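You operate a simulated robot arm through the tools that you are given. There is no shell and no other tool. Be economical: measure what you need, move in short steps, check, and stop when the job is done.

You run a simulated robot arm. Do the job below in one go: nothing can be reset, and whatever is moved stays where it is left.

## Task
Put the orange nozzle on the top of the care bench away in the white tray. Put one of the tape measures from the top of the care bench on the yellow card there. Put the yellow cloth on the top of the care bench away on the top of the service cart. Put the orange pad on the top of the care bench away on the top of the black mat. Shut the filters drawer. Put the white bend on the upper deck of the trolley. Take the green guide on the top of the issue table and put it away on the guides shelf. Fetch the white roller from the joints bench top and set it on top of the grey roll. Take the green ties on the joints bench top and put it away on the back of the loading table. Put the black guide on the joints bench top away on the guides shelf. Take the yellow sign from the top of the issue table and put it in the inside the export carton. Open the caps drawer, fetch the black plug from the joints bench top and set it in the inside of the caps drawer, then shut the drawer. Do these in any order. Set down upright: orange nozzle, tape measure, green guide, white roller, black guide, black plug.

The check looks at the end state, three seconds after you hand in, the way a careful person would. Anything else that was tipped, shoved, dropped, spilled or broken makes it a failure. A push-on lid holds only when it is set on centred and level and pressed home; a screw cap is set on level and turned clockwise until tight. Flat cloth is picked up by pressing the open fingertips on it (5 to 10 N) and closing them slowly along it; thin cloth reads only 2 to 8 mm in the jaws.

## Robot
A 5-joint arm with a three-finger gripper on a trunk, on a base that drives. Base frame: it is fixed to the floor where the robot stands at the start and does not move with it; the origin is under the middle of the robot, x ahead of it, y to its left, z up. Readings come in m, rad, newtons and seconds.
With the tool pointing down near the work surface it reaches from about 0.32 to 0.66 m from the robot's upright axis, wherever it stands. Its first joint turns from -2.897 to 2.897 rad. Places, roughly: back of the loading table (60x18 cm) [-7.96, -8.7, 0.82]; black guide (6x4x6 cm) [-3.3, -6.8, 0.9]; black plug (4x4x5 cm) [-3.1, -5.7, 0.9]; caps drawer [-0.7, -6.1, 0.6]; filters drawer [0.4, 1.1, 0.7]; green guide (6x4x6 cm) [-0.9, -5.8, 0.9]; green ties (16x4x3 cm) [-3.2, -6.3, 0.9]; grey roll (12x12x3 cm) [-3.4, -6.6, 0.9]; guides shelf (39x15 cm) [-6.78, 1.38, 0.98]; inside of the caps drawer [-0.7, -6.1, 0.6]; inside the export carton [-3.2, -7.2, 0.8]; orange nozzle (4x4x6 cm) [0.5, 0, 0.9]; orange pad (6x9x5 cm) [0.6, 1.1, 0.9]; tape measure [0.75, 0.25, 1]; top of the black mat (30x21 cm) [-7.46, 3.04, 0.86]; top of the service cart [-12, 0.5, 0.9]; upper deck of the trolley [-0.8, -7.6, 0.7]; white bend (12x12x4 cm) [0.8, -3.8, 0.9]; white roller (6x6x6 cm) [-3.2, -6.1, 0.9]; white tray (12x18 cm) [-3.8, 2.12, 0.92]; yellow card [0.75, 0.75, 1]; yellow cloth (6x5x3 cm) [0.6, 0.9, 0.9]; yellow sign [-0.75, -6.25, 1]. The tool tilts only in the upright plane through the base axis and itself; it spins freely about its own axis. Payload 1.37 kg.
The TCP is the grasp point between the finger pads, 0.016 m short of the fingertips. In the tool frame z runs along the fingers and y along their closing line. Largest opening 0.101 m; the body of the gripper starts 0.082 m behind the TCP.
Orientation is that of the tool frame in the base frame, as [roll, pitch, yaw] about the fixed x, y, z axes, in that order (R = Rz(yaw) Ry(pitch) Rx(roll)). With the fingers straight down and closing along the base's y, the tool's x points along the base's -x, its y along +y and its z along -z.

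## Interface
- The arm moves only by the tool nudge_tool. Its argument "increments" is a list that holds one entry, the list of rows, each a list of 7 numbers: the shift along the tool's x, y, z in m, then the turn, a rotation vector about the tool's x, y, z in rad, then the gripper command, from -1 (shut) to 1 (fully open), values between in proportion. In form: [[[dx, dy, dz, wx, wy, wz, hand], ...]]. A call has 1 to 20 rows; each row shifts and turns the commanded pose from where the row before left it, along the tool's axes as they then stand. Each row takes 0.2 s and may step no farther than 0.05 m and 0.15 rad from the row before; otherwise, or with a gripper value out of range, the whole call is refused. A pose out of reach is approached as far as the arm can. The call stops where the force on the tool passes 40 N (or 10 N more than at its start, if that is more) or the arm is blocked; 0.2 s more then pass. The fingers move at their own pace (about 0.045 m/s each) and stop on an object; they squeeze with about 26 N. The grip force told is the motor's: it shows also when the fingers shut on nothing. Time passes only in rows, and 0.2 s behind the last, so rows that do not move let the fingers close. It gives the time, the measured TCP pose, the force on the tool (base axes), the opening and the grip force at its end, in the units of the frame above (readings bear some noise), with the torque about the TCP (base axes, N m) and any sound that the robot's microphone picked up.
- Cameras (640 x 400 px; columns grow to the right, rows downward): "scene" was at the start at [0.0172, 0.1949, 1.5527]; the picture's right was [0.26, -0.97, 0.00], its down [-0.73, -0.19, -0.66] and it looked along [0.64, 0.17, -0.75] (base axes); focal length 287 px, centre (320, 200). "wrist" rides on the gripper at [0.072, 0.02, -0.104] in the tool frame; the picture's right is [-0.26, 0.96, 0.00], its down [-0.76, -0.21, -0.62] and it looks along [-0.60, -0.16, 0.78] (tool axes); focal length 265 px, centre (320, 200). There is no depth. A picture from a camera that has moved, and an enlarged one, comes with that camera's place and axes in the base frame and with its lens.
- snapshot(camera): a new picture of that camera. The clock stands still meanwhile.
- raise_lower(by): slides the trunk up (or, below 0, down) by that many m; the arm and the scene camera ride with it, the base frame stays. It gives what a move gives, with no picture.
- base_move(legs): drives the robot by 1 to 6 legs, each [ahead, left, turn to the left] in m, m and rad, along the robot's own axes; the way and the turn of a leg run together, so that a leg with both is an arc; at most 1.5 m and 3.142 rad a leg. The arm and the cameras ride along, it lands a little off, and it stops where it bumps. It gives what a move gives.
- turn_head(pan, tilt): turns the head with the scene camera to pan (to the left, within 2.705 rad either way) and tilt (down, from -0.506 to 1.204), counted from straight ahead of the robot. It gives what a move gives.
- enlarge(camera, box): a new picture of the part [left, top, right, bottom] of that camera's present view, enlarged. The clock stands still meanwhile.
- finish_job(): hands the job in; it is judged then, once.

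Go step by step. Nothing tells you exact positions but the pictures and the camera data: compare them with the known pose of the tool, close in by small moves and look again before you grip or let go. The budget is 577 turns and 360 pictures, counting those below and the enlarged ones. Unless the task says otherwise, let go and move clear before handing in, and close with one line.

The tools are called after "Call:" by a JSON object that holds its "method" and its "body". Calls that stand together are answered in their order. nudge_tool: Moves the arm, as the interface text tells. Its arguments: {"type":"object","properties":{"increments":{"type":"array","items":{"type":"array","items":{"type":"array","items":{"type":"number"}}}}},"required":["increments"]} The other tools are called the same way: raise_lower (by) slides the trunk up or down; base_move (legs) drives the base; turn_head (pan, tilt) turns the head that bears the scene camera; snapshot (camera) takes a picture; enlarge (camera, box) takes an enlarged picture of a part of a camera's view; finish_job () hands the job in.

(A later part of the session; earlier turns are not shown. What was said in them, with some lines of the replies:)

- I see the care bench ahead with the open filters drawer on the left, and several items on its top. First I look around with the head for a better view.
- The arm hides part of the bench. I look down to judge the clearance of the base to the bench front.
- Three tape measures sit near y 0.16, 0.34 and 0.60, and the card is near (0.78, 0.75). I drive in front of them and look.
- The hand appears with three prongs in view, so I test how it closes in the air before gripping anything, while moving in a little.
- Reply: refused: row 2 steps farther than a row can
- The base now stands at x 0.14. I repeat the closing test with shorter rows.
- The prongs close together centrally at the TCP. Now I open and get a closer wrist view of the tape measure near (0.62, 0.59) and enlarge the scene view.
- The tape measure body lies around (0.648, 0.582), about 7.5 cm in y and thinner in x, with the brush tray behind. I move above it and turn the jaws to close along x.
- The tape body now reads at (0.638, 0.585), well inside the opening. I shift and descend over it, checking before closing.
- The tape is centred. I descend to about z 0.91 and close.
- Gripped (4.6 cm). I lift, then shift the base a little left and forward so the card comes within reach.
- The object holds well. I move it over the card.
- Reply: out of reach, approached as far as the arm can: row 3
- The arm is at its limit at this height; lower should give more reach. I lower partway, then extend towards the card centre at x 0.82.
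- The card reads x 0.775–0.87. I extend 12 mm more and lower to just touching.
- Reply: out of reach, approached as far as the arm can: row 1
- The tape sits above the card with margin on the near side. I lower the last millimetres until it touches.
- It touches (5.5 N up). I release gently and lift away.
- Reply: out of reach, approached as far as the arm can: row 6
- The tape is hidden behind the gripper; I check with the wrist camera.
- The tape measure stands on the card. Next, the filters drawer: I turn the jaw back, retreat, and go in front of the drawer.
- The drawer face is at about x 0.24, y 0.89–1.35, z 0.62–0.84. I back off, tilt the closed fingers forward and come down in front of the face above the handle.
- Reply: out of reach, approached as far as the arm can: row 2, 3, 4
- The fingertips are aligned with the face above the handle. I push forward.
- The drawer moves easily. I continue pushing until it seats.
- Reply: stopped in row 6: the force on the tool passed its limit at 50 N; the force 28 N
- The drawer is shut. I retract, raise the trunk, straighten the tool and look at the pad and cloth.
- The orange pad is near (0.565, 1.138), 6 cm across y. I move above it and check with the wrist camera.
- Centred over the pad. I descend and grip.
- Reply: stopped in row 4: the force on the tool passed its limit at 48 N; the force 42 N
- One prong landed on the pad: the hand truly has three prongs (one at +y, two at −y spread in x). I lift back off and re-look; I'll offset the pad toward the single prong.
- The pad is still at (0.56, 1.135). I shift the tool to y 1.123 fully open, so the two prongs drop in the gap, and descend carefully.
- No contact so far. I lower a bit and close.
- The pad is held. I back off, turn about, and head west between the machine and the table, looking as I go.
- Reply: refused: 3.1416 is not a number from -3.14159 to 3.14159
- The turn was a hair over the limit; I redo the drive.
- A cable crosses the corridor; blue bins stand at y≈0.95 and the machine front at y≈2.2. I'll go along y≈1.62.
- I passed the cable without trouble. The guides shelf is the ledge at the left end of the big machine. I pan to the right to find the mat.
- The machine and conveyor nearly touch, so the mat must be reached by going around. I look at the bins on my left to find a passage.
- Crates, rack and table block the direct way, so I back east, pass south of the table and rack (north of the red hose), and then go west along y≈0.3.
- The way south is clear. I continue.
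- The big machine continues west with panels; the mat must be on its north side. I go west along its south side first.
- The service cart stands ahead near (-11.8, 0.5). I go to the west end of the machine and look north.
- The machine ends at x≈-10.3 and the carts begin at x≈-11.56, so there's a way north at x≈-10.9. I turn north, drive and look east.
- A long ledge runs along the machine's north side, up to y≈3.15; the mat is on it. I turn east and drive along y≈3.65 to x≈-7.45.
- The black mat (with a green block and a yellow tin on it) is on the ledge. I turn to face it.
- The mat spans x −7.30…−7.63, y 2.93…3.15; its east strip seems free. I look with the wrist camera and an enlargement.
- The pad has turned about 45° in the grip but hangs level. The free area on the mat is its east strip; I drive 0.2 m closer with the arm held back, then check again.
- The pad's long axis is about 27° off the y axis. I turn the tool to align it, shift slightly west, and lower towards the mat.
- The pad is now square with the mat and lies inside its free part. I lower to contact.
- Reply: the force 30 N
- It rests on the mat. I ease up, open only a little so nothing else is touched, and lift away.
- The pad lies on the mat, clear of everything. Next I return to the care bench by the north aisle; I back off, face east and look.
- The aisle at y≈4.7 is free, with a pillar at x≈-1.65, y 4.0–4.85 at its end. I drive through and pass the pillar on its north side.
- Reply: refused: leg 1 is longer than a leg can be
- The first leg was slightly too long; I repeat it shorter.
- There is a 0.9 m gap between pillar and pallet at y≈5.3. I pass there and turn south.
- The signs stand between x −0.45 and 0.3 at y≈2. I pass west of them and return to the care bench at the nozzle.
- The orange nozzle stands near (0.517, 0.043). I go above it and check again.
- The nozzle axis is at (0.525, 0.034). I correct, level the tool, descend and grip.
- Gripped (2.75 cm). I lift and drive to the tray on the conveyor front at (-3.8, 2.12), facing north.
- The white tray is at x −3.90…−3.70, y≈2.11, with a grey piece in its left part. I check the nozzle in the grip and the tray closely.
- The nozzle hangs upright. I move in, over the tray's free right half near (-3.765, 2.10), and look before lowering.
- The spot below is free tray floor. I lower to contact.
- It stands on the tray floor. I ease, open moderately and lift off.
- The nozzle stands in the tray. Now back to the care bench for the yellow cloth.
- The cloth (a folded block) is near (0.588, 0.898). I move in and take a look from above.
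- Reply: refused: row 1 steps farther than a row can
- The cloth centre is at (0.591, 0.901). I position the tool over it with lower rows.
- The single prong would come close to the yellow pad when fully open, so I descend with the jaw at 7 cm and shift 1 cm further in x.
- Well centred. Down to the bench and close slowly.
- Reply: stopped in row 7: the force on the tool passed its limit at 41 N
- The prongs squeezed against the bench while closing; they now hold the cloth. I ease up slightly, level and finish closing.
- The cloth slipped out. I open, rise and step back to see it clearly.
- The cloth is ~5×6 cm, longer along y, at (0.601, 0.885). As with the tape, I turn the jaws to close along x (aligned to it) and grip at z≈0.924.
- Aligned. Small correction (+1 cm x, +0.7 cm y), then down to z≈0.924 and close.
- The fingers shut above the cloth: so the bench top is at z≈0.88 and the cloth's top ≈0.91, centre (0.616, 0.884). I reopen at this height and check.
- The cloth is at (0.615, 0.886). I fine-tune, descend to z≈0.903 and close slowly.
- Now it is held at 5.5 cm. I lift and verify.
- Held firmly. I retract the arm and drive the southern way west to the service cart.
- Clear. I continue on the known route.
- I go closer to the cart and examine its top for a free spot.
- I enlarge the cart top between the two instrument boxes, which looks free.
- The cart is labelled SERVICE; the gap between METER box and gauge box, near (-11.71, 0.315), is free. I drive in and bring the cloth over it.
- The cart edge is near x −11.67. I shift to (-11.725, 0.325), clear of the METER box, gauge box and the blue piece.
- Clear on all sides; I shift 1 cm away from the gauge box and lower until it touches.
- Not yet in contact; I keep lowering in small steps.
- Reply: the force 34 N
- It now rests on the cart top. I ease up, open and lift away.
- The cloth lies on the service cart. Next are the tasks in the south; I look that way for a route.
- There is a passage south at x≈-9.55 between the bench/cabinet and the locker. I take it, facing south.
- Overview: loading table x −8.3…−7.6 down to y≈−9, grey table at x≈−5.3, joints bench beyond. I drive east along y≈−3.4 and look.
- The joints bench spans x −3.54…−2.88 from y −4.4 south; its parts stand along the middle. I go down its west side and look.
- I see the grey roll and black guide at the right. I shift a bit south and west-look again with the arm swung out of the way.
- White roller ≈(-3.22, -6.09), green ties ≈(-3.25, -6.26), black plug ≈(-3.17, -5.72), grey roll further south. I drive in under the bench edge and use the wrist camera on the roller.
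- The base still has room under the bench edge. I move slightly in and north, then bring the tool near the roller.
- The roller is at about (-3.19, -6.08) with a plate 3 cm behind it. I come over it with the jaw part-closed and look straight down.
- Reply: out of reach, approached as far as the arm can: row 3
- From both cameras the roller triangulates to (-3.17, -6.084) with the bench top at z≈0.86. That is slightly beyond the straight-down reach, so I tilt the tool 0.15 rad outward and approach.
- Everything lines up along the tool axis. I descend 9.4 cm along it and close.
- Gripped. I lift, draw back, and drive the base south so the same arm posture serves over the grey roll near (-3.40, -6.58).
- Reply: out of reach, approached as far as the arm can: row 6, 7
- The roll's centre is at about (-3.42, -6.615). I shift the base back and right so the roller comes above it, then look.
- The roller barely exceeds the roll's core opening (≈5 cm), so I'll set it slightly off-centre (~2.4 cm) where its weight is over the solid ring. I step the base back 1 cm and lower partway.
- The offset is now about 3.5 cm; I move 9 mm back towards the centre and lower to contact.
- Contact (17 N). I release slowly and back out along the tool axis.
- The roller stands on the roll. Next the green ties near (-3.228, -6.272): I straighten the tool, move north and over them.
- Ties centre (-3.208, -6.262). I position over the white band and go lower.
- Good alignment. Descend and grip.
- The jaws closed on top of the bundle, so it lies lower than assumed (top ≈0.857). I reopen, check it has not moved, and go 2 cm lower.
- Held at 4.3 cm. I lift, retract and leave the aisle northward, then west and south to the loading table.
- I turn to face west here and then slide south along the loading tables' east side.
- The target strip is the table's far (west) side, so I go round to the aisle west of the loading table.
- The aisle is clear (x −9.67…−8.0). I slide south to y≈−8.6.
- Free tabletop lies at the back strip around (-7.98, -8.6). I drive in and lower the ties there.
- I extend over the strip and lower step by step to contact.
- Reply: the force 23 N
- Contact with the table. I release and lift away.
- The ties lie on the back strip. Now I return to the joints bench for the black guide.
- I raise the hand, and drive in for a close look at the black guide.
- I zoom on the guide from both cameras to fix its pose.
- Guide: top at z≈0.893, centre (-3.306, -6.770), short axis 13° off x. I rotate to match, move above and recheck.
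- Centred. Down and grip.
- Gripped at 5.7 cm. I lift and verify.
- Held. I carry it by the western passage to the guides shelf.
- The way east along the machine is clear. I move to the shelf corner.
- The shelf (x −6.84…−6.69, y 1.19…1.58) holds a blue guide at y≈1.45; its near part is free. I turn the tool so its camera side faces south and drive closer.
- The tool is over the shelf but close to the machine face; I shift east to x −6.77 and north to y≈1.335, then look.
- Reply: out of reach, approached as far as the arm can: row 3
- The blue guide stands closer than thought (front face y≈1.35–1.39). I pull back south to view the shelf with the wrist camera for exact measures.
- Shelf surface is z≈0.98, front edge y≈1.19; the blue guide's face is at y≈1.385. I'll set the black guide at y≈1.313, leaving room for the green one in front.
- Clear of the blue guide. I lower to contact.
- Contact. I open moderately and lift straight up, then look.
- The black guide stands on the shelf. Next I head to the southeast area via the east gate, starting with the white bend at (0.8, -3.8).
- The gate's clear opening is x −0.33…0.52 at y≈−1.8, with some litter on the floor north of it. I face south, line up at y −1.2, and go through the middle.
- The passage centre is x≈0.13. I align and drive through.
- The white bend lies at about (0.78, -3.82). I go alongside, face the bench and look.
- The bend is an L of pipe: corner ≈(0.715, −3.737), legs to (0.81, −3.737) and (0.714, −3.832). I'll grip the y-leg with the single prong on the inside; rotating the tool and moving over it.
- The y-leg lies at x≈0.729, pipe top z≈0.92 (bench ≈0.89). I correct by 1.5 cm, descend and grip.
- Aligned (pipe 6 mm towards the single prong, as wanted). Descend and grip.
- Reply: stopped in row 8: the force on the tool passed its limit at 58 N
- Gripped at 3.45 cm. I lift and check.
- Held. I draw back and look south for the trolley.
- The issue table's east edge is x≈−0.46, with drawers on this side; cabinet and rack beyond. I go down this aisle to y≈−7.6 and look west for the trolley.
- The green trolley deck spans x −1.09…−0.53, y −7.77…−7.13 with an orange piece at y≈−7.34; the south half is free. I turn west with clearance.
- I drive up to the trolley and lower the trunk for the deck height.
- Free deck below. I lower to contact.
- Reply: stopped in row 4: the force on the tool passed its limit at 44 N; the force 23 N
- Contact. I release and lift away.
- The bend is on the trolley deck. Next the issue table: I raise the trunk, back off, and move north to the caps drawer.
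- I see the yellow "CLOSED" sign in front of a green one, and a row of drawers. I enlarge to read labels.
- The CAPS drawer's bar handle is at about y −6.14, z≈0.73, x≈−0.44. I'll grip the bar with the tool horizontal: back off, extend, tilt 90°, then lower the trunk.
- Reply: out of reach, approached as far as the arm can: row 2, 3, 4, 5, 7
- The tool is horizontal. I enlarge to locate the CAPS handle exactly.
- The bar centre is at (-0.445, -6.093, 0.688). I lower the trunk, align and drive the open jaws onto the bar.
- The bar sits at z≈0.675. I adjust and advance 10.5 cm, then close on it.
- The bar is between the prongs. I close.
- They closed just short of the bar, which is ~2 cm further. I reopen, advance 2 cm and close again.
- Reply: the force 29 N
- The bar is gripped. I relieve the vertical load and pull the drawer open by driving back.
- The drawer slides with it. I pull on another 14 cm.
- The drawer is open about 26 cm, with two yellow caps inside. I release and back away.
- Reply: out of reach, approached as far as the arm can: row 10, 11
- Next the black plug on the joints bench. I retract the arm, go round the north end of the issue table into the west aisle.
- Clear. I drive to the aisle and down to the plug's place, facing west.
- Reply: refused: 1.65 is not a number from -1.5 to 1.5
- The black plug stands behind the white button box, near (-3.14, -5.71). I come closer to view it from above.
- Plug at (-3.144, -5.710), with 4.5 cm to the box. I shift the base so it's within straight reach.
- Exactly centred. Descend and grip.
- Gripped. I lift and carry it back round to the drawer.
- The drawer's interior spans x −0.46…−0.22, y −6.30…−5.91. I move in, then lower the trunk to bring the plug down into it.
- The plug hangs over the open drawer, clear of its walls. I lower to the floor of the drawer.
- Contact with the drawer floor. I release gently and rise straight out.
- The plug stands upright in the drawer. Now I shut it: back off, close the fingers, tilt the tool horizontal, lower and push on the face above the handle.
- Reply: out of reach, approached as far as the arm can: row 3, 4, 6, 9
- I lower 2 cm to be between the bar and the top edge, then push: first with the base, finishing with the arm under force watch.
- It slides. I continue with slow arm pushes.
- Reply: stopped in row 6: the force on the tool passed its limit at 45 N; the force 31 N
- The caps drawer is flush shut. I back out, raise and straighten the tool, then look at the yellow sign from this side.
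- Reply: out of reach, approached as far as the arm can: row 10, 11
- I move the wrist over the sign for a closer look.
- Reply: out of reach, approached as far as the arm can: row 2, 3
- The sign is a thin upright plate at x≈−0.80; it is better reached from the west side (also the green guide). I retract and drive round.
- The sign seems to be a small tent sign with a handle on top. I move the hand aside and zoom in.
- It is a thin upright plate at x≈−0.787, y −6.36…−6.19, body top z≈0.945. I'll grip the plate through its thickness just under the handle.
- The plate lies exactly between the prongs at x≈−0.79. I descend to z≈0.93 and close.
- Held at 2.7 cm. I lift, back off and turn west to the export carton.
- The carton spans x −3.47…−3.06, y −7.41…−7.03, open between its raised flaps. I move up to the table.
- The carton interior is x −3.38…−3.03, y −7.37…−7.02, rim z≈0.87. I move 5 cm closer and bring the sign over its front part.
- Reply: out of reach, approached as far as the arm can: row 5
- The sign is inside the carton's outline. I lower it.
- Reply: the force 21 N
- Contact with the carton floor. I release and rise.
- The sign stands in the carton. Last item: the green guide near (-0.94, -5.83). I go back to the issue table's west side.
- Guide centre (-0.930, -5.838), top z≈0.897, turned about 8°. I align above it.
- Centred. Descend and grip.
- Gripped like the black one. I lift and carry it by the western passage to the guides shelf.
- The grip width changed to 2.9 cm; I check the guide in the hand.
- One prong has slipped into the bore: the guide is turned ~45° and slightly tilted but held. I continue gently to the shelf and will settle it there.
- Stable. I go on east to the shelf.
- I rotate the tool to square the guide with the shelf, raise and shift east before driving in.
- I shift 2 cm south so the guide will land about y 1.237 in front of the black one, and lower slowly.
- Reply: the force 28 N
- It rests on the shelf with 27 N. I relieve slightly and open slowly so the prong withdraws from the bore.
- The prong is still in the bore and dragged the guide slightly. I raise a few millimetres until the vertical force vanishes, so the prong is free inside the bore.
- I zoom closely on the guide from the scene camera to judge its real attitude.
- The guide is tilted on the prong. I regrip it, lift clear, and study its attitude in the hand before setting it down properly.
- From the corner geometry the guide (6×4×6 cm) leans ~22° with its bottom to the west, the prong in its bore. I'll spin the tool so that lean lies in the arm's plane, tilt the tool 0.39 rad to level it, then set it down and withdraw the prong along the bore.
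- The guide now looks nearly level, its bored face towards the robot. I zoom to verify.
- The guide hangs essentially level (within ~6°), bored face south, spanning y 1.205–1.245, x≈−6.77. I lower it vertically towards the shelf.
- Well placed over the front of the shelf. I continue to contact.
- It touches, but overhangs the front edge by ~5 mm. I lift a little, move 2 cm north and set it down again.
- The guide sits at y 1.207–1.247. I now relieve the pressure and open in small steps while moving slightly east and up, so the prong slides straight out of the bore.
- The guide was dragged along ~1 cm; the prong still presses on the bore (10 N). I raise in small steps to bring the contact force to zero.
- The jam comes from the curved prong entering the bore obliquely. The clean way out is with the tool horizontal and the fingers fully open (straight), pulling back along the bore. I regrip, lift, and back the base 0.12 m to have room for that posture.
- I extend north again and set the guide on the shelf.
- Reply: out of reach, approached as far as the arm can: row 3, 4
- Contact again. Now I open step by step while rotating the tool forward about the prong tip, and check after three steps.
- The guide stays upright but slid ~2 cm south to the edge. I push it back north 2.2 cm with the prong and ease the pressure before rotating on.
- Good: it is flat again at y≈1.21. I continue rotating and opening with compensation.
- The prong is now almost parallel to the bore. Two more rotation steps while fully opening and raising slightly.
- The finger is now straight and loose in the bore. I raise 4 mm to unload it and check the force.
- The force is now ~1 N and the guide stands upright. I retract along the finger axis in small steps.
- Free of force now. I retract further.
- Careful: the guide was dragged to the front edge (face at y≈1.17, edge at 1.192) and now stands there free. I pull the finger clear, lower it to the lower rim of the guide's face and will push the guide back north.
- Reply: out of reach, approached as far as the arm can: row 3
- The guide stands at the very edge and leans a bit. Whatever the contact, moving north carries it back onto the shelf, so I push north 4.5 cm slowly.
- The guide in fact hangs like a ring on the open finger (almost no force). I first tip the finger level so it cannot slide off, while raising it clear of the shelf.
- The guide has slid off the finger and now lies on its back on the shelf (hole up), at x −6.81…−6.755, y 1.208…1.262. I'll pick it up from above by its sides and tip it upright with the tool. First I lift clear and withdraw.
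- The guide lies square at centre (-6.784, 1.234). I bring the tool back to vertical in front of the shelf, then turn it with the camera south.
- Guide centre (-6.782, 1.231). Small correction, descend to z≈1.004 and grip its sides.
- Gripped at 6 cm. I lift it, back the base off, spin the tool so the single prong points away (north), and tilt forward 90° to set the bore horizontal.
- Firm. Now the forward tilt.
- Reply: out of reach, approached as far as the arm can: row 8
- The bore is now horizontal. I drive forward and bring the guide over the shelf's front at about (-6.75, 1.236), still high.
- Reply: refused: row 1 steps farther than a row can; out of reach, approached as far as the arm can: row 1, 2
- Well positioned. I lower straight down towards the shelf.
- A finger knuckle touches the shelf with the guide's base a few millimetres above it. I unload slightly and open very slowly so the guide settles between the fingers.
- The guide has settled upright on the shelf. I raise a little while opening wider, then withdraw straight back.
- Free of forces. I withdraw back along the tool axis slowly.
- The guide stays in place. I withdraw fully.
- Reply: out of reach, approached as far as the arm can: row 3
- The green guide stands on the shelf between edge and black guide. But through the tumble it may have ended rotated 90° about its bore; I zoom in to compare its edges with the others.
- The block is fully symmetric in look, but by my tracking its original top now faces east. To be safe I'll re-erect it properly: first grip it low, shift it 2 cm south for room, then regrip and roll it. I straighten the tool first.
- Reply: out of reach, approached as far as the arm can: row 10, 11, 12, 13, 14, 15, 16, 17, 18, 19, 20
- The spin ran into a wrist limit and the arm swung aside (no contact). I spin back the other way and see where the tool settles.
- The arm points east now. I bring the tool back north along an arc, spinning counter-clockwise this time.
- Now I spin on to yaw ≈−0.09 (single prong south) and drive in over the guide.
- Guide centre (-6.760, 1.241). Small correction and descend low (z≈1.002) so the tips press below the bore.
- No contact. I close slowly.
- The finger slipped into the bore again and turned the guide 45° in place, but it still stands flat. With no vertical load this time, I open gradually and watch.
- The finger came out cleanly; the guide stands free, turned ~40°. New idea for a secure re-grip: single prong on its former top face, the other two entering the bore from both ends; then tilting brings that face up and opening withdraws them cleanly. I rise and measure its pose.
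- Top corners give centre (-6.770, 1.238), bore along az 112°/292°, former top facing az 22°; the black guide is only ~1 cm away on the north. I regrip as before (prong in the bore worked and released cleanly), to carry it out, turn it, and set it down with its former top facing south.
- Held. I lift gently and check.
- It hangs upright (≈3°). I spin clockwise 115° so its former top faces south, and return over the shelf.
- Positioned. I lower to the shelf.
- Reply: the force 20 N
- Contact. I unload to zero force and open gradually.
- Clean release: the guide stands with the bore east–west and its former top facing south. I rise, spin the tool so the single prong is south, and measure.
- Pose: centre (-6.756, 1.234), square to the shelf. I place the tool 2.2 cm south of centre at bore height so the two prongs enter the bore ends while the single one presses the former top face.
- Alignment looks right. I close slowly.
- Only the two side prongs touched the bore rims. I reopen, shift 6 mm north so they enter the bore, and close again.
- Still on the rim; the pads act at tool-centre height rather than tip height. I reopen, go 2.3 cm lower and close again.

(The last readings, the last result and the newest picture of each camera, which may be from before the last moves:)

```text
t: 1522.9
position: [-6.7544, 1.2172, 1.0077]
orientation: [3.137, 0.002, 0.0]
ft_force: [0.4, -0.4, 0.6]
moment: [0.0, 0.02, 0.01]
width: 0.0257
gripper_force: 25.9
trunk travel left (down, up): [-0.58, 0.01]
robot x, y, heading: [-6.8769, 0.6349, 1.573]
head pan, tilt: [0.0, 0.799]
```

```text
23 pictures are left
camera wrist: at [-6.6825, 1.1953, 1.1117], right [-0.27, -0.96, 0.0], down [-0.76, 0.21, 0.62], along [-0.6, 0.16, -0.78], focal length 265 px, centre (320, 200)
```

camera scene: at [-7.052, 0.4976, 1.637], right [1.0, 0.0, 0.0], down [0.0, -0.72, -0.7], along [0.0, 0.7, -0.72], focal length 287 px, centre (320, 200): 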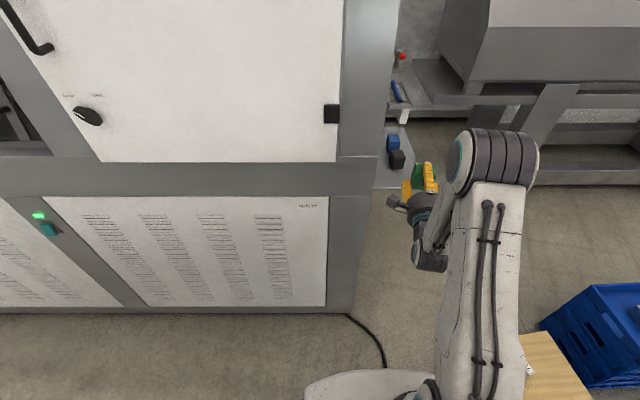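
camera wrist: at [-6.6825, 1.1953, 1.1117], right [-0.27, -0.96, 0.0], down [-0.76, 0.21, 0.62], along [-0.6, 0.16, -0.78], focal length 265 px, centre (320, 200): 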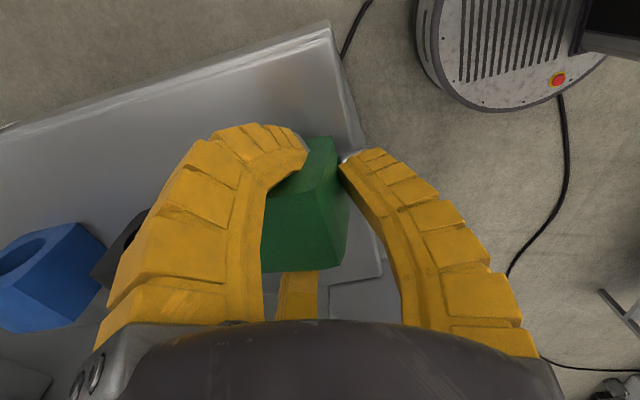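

Now the two prongs are in the bore ends and the single one presses the former top face. I lift and check.

Call:
{"method": "nudge_tool", "body": {"increments": [[[0, 0, -0.02, 0, 0, 0, -1], [0, 0, -0.03, 0, 0, 0, -1], [0, 0, -0.04, 0, 0, 0, -1], [0, 0, -0.03, 0, 0, 0, -1]]]}}

Call:
{"method": "base_move", "body": {"legs": [[-0.2, 0, 0]]}}

Call:
{"method": "snapshot", "body": {"camera": "wrist"}}

```text
t: 1523.9
position: [-6.7525, 1.216, 1.1275]
orientation: [3.137, 0.003, 0.001]
ft_force: [0.0, -0.2, -0.7]
moment: [-0.02, -0.02, -0.02]
width: 0.0249
gripper_force: 26.3
trunk travel left (down, up): [-0.58, 0.01]
robot x, y, heading: [-6.8779, 0.6345, 1.575]
head pan, tilt: [0.0, 0.799]
```

```text
t: 1525.5
position: [-6.7536, 1.0114, 1.1275]
orientation: [3.141, 0.0, 0.0]
ft_force: [-0.5, -0.1, -1.8]
moment: [0.02, 0.0, 0.02]
width: 0.025
gripper_force: 26.3
trunk travel left (down, up): [-0.58, 0.01]
robot x, y, heading: [-6.8771, 0.4334, 1.573]
head pan, tilt: [0.0, 0.799]
```

```text
22 pictures are left
camera wrist: at [-6.6805, 0.9922, 1.2312], right [-0.26, -0.96, 0.0], down [-0.76, 0.21, 0.62], along [-0.6, 0.16, -0.78], focal length 265 px, centre (320, 200)
```

wrist: 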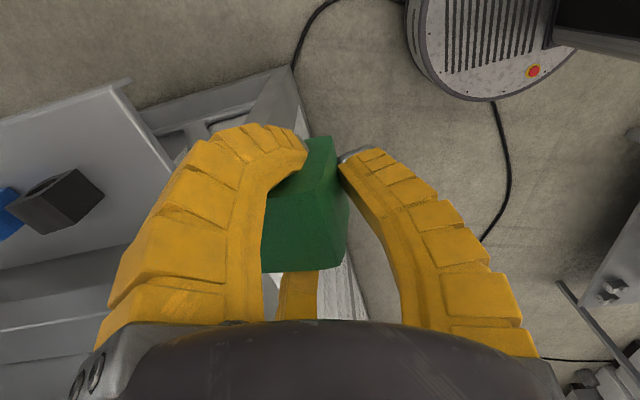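

Held firmly. I spin clockwise to bring the single prong to the far side.

Call:
{"method": "nudge_tool", "body": {"increments": [[[0, 0, 0, 0, 0, 0.1457, -1], [0, 0, 0, 0, 0, 0.1457, -1], [0, 0, 0, 0, 0, 0.1457, -1], [0, 0, 0, 0, 0, 0.1457, -1], [0, 0, 0, 0, 0, 0.1457, -1], [0, 0, 0, 0, 0, 0.1457, -1], [0, 0, 0, 0, 0, 0.1457, -1], [0, 0, 0, 0, 0, 0.1457, -1], [0, 0, 0, 0, 0, 0.1457, -1], [0, 0, 0, 0, 0, 0.1457, -1], [0, 0, 0, 0, 0, 0.1457, -1], [0, 0, 0, 0, 0, 0.1457, -1], [0, 0, 0, 0, 0, 0.1457, -1], [0, 0, 0, 0, 0, 0.1457, -1], [0, 0, 0, 0, 0, 0.1457, -1], [0, 0, 0, 0, 0, 0.1457, -1], [0, 0, 0, 0, 0, 0.1457, -1], [0, 0, 0, 0, 0, 0.1457, -1], [0, 0, 0, 0, 0, 0.1457, -1], [0, 0, 0, 0, 0, 0.1457, -1]]]}}

Call:
{"method": "nudge_tool", "body": {"increments": [[[0, 0, 0, 0, 0, 0.1457, -1], [0, 0, 0, 0, 0, 0.1457, -1], [0, 0, 0, 0, 0, 0.1457, -1], [0, 0, 0, -0.15, 0, 0, -1], [0, 0, 0, -0.15, 0, 0, -1], [0, 0, 0, -0.15, 0, 0, -1], [0, 0, 0, -0.15, 0, 0, -1], [0, 0, 0, -0.15, 0, 0, -1], [0, 0, 0, -0.15, 0, 0, -1], [0, 0, 0, -0.15, 0, 0, -1], [0, 0, 0, -0.15, 0, 0, -1], [0, 0, 0, -0.15, 0, 0, -1], [0, 0, 0, -0.15, 0, 0, -1], [0, 0, 0, -0.071, 0, 0, -1], [0, 0, 0, 0, 0, 0, -1]]]}}

Call:
{"method": "snapshot", "body": {"camera": "wrist"}}

```text
t: 1529.7
position: [-6.7541, 1.0144, 1.1261]
orientation: [-3.138, -0.002, -2.918]
ft_force: [-0.2, 0.7, -1.0]
moment: [0.03, 0.02, 0.0]
width: 0.0245
gripper_force: 26.1
trunk travel left (down, up): [-0.58, 0.01]
robot x, y, heading: [-6.8766, 0.4313, 1.568]
head pan, tilt: [0.0, 0.799]
```

```text
t: 1532.9
position: [-6.7616, 1.0157, 1.1272]
orientation: [1.573, 0.002, 2.923]
ft_force: [-0.9, 0.2, -1.1]
moment: [0.02, -0.02, 0.01]
width: 0.0252
gripper_force: 26.3
out of reach, approached as far as the arm can: row 8, 10
trunk travel left (down, up): [-0.58, 0.01]
robot x, y, heading: [-6.8776, 0.4317, 1.574]
head pan, tilt: [0.0, 0.799]
```

```text
21 pictures are left
camera wrist: at [-6.8543, 0.9286, 1.1467], right [0.26, -0.05, 0.96], down [0.6, -0.77, -0.21], along [0.75, 0.63, -0.17], focal length 265 px, centre (320, 200)
```

wrist: 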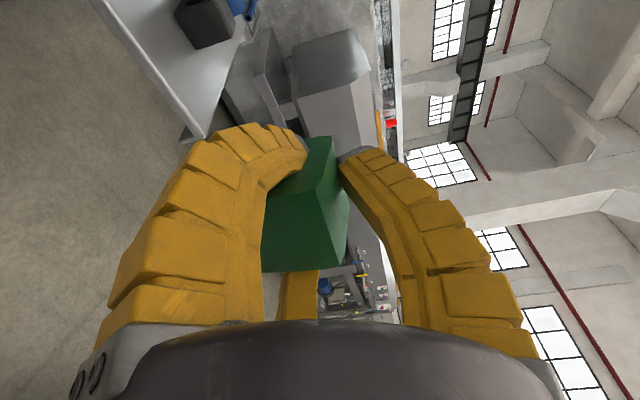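

The former top is now up. I drive in and bring the guide over its place at y≈1.232.

Call:
{"method": "base_move", "body": {"legs": [[0.16, 0, 0]]}}

Call:
{"method": "nudge_tool", "body": {"increments": [[[0.007, 0, 0.028, 0, 0, 0, -1], [0.007, 0, 0.028, 0, 0, 0, -1], [0, -0.03, 0, 0, 0, 0, -1], [0, -0.03, 0, 0, 0, 0, -1]]]}}

Call:
{"method": "enlarge", "body": {"camera": "scene", "box": [370, 155, 470, 225]}}

```text
t: 1534.3
position: [-6.76, 1.1775, 1.1268]
orientation: [1.576, 0.0, 2.921]
ft_force: [0.5, 1.0, -0.7]
moment: [0.02, 0.02, 0.02]
width: 0.025
gripper_force: 26.0
trunk travel left (down, up): [-0.58, 0.01]
robot x, y, heading: [-6.8776, 0.5939, 1.567]
head pan, tilt: [0.0, 0.799]
```

```text
t: 1535.3
position: [-6.7522, 1.23, 1.067]
orientation: [1.574, 0.002, 2.926]
ft_force: [-0.3, -0.4, -0.4]
moment: [0.0, 0.0, -0.02]
width: 0.0251
gripper_force: 26.0
out of reach, approached as far as the arm can: row 2
trunk travel left (down, up): [-0.58, 0.01]
robot x, y, heading: [-6.8764, 0.5935, 1.571]
head pan, tilt: [0.0, 0.799]
```

```text
5.71 times, centred on (420, 190) of scene
camera zoom: at [-7.0515, 0.613, 1.637], right [1.0, 0.0, 0.0], down [0.0, -0.72, -0.7], along [0.0, 0.7, -0.72], focal length 1642 px, centre (-251, 257)
```

zoom: 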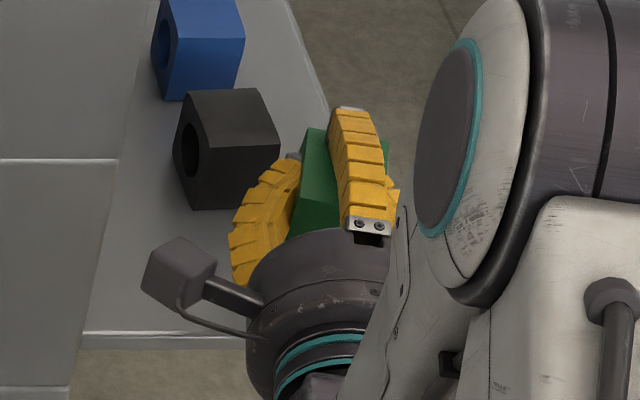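

I shift 8 mm further north and lower to contact.

Call:
{"method": "nudge_tool", "body": {"increments": [[[0.001, -0.015, 0.008, 0, 0, 0, -1], [0, -0.01, 0, 0, 0, 0, -1], [0, -0.005, 0, 0, 0, 0, -1], [0, 0, 0, 0, 0, 0, -1]]]}}

Call:
{"method": "enlarge", "body": {"camera": "scene", "box": [370, 165, 470, 235]}}

```text
t: 1536.3
position: [-6.7505, 1.2375, 1.0369]
orientation: [1.575, -0.001, 2.927]
ft_force: [0.4, -0.1, 0.2]
moment: [0.0, -0.02, 0.02]
width: 0.0249
gripper_force: 25.3
trunk travel left (down, up): [-0.58, 0.01]
robot x, y, heading: [-6.8809, 0.5896, 1.568]
head pan, tilt: [0.0, 0.799]
```

```text
5.71 times, centred on (420, 200) of scene
camera zoom: at [-7.0516, 0.6125, 1.637], right [1.0, 0.0, 0.0], down [0.0, -0.72, -0.7], along [0.0, 0.7, -0.72], focal length 1642 px, centre (-251, 200)
```

zoom: 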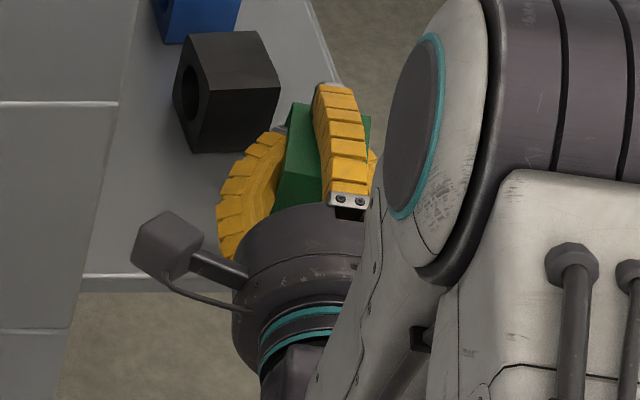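

Call:
{"method": "nudge_tool", "body": {"increments": [[[0, -0.002, 0, 0, 0, 0, -1], [0, -0.002, 0, 0, 0, 0, -1], [0, -0.002, 0, 0, 0, 0, -1], [0, 0, 0, 0, 0, 0, -1]]]}}

```text
t: 1537.3
position: [-6.7504, 1.2397, 1.0291]
orientation: [1.575, -0.001, 2.928]
ft_force: [1.4, 0.2, -2.1]
moment: [0.04, 0.02, -0.02]
width: 0.0248
gripper_force: 25.8
trunk travel left (down, up): [-0.58, 0.01]
robot x, y, heading: [-6.8797, 0.5935, 1.57]
head pan, tilt: [0.0, 0.799]
```

Call:
{"method": "nudge_tool", "body": {"increments": [[[0, -0.002, 0, 0, 0, 0, -1], [0, -0.002, 0, 0, 0, 0, -1], [0, -0.002, 0, 0, 0, 0, -1], [0, 0, 0, 0, 0, 0, -1]]]}}

```text
t: 1538.3
position: [-6.7499, 1.2399, 1.0262]
orientation: [1.571, 0.0, 2.928]
ft_force: [-2.3, 0.7, 5.2]
moment: [-0.11, -0.05, -0.03]
width: 0.0248
gripper_force: 26.2
trunk travel left (down, up): [-0.58, 0.01]
robot x, y, heading: [-6.8747, 0.5897, 1.57]
head pan, tilt: [0.0, 0.799]
```

It touches lightly. I open steadily so the side prongs slide out of the bore ends and the top prong lifts.

Call:
{"method": "nudge_tool", "body": {"increments": [[[0, 0, 0, 0, 0, 0, -0.4], [0, 0, 0, 0, 0, 0, -0.25], [0, 0.001, 0, 0, 0, 0, -0.1], [0, 0.002, 0, 0, 0, 0, 0.05], [0, 0.002, 0, 0, 0, 0, 0.2], [0, 0.002, 0, 0, 0, 0, 0.35], [0, 0.001, 0, 0, 0, 0, 0.5], [0, 0, 0, 0, 0, 0, 0.5]]]}}

Call:
{"method": "snapshot", "body": {"camera": "wrist"}}

Call:
{"method": "enlarge", "body": {"camera": "scene", "box": [370, 165, 470, 235]}}

```text
t: 1540.2
position: [-6.7483, 1.2376, 1.0331]
orientation: [1.574, 0.0, 2.924]
ft_force: [0.1, 0.4, -0.4]
moment: [-0.01, -0.01, -0.01]
width: 0.0783
gripper_force: 1.4
out of reach, approached as far as the arm can: row 3
trunk travel left (down, up): [-0.58, 0.01]
robot x, y, heading: [-6.88, 0.5906, 1.572]
head pan, tilt: [0.0, 0.799]
```

```text
18 pictures are left
camera wrist: at [-6.8409, 1.1507, 1.0514], right [0.26, -0.05, 0.96], down [0.6, -0.77, -0.2], along [0.75, 0.64, -0.17], focal length 265 px, centre (320, 200)
```

wrist: 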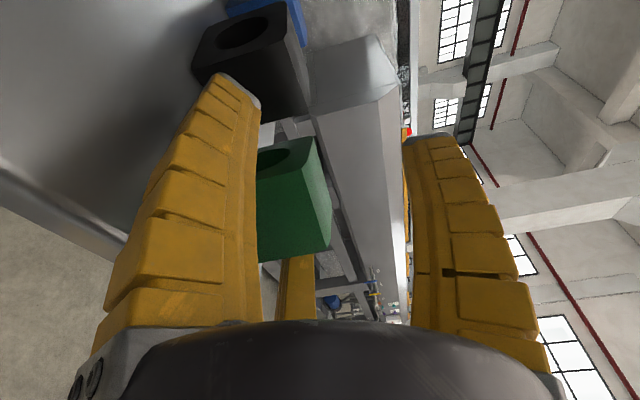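

```text
5.71 times, centred on (420, 200) of scene
camera zoom: at [-7.0516, 0.6124, 1.637], right [1.0, 0.0, 0.0], down [0.0, -0.72, -0.7], along [0.0, 0.7, -0.72], focal length 1642 px, centre (-251, 200)
```

zoom: 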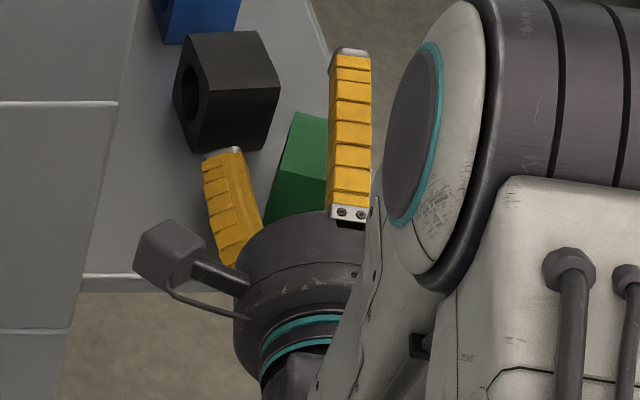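

All prongs are out and the guide stands. I withdraw slowly along the tool axis.

Call:
{"method": "nudge_tool", "body": {"increments": [[[0, 0.002, -0.01, 0, 0, 0, 0.55], [0, 0, -0.015, 0, 0, 0, 0.55], [0, 0, -0.02, 0, 0, 0, 0.55], [0, 0, -0.03, 0, 0, 0, 0.55], [0, 0.01, -0.03, 0, 0, 0, 0.55]]]}}

Call:
{"method": "enlarge", "body": {"camera": "scene", "box": [370, 165, 470, 235]}}

```text
t: 1541.3
position: [-6.7723, 1.1342, 1.0454]
orientation: [1.574, 0.0, 2.926]
ft_force: [0.4, -0.6, 0.4]
moment: [0.0, -0.02, -0.01]
width: 0.0806
gripper_force: 1.9
trunk travel left (down, up): [-0.58, 0.01]
robot x, y, heading: [-6.8782, 0.5926, 1.566]
head pan, tilt: [0.0, 0.799]
```

```text
5.71 times, centred on (420, 200) of scene
camera zoom: at [-7.0517, 0.612, 1.637], right [1.0, 0.0, 0.0], down [0.0, -0.72, -0.7], along [0.0, 0.7, -0.72], focal length 1642 px, centre (-251, 200)
```

zoom: 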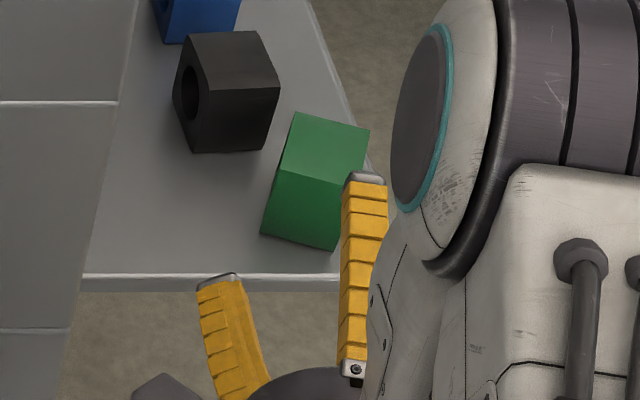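

The green guide stands upright on the shelf beside the black one. I back away and take a final look.

Call:
{"method": "base_move", "body": {"legs": [[-0.35, 0, 0]]}}

Call:
{"method": "enlarge", "body": {"camera": "scene", "box": [360, 105, 440, 165]}}

```text
t: 1543.6
position: [-6.7749, 0.7802, 1.0446]
orientation: [1.573, 0.0, 2.929]
ft_force: [-0.3, 0.0, 0.4]
moment: [0.03, 0.0, -0.03]
width: 0.0808
gripper_force: 1.6
trunk travel left (down, up): [-0.58, 0.01]
robot x, y, heading: [-6.8759, 0.242, 1.577]
head pan, tilt: [0.0, 0.799]
```

```text
6.67 times, centred on (400, 135) of scene
camera zoom: at [-7.0514, 0.2573, 1.637], right [1.0, 0.0, 0.0], down [0.0, -0.72, -0.7], along [0.0, 0.7, -0.72], focal length 1915 px, centre (-213, 633)
```

zoom: 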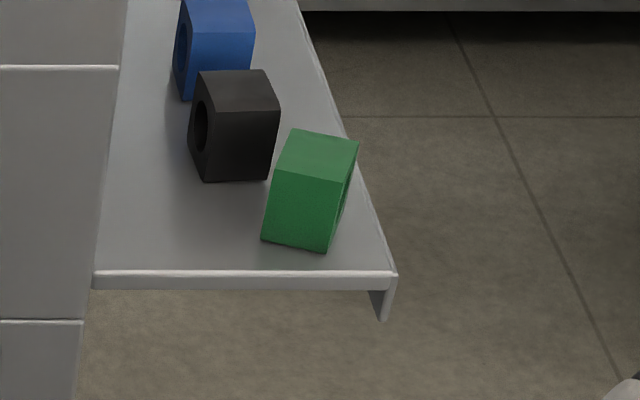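

All three guides stand on the shelf, the new ones upright, and the arm is clear of everything. All twelve parts have been carried out, so I hand the job in.

Call:
{"method": "finish_job", "body": {}}

```text
The job is handed in.
```

The job is handed in with all twelve parts done. The one doubt is the green guide: it tipped over on the shelf, and I set it back on what I worked out to be its original base. It looks the same from every side, so I couldn't confirm that by eye.
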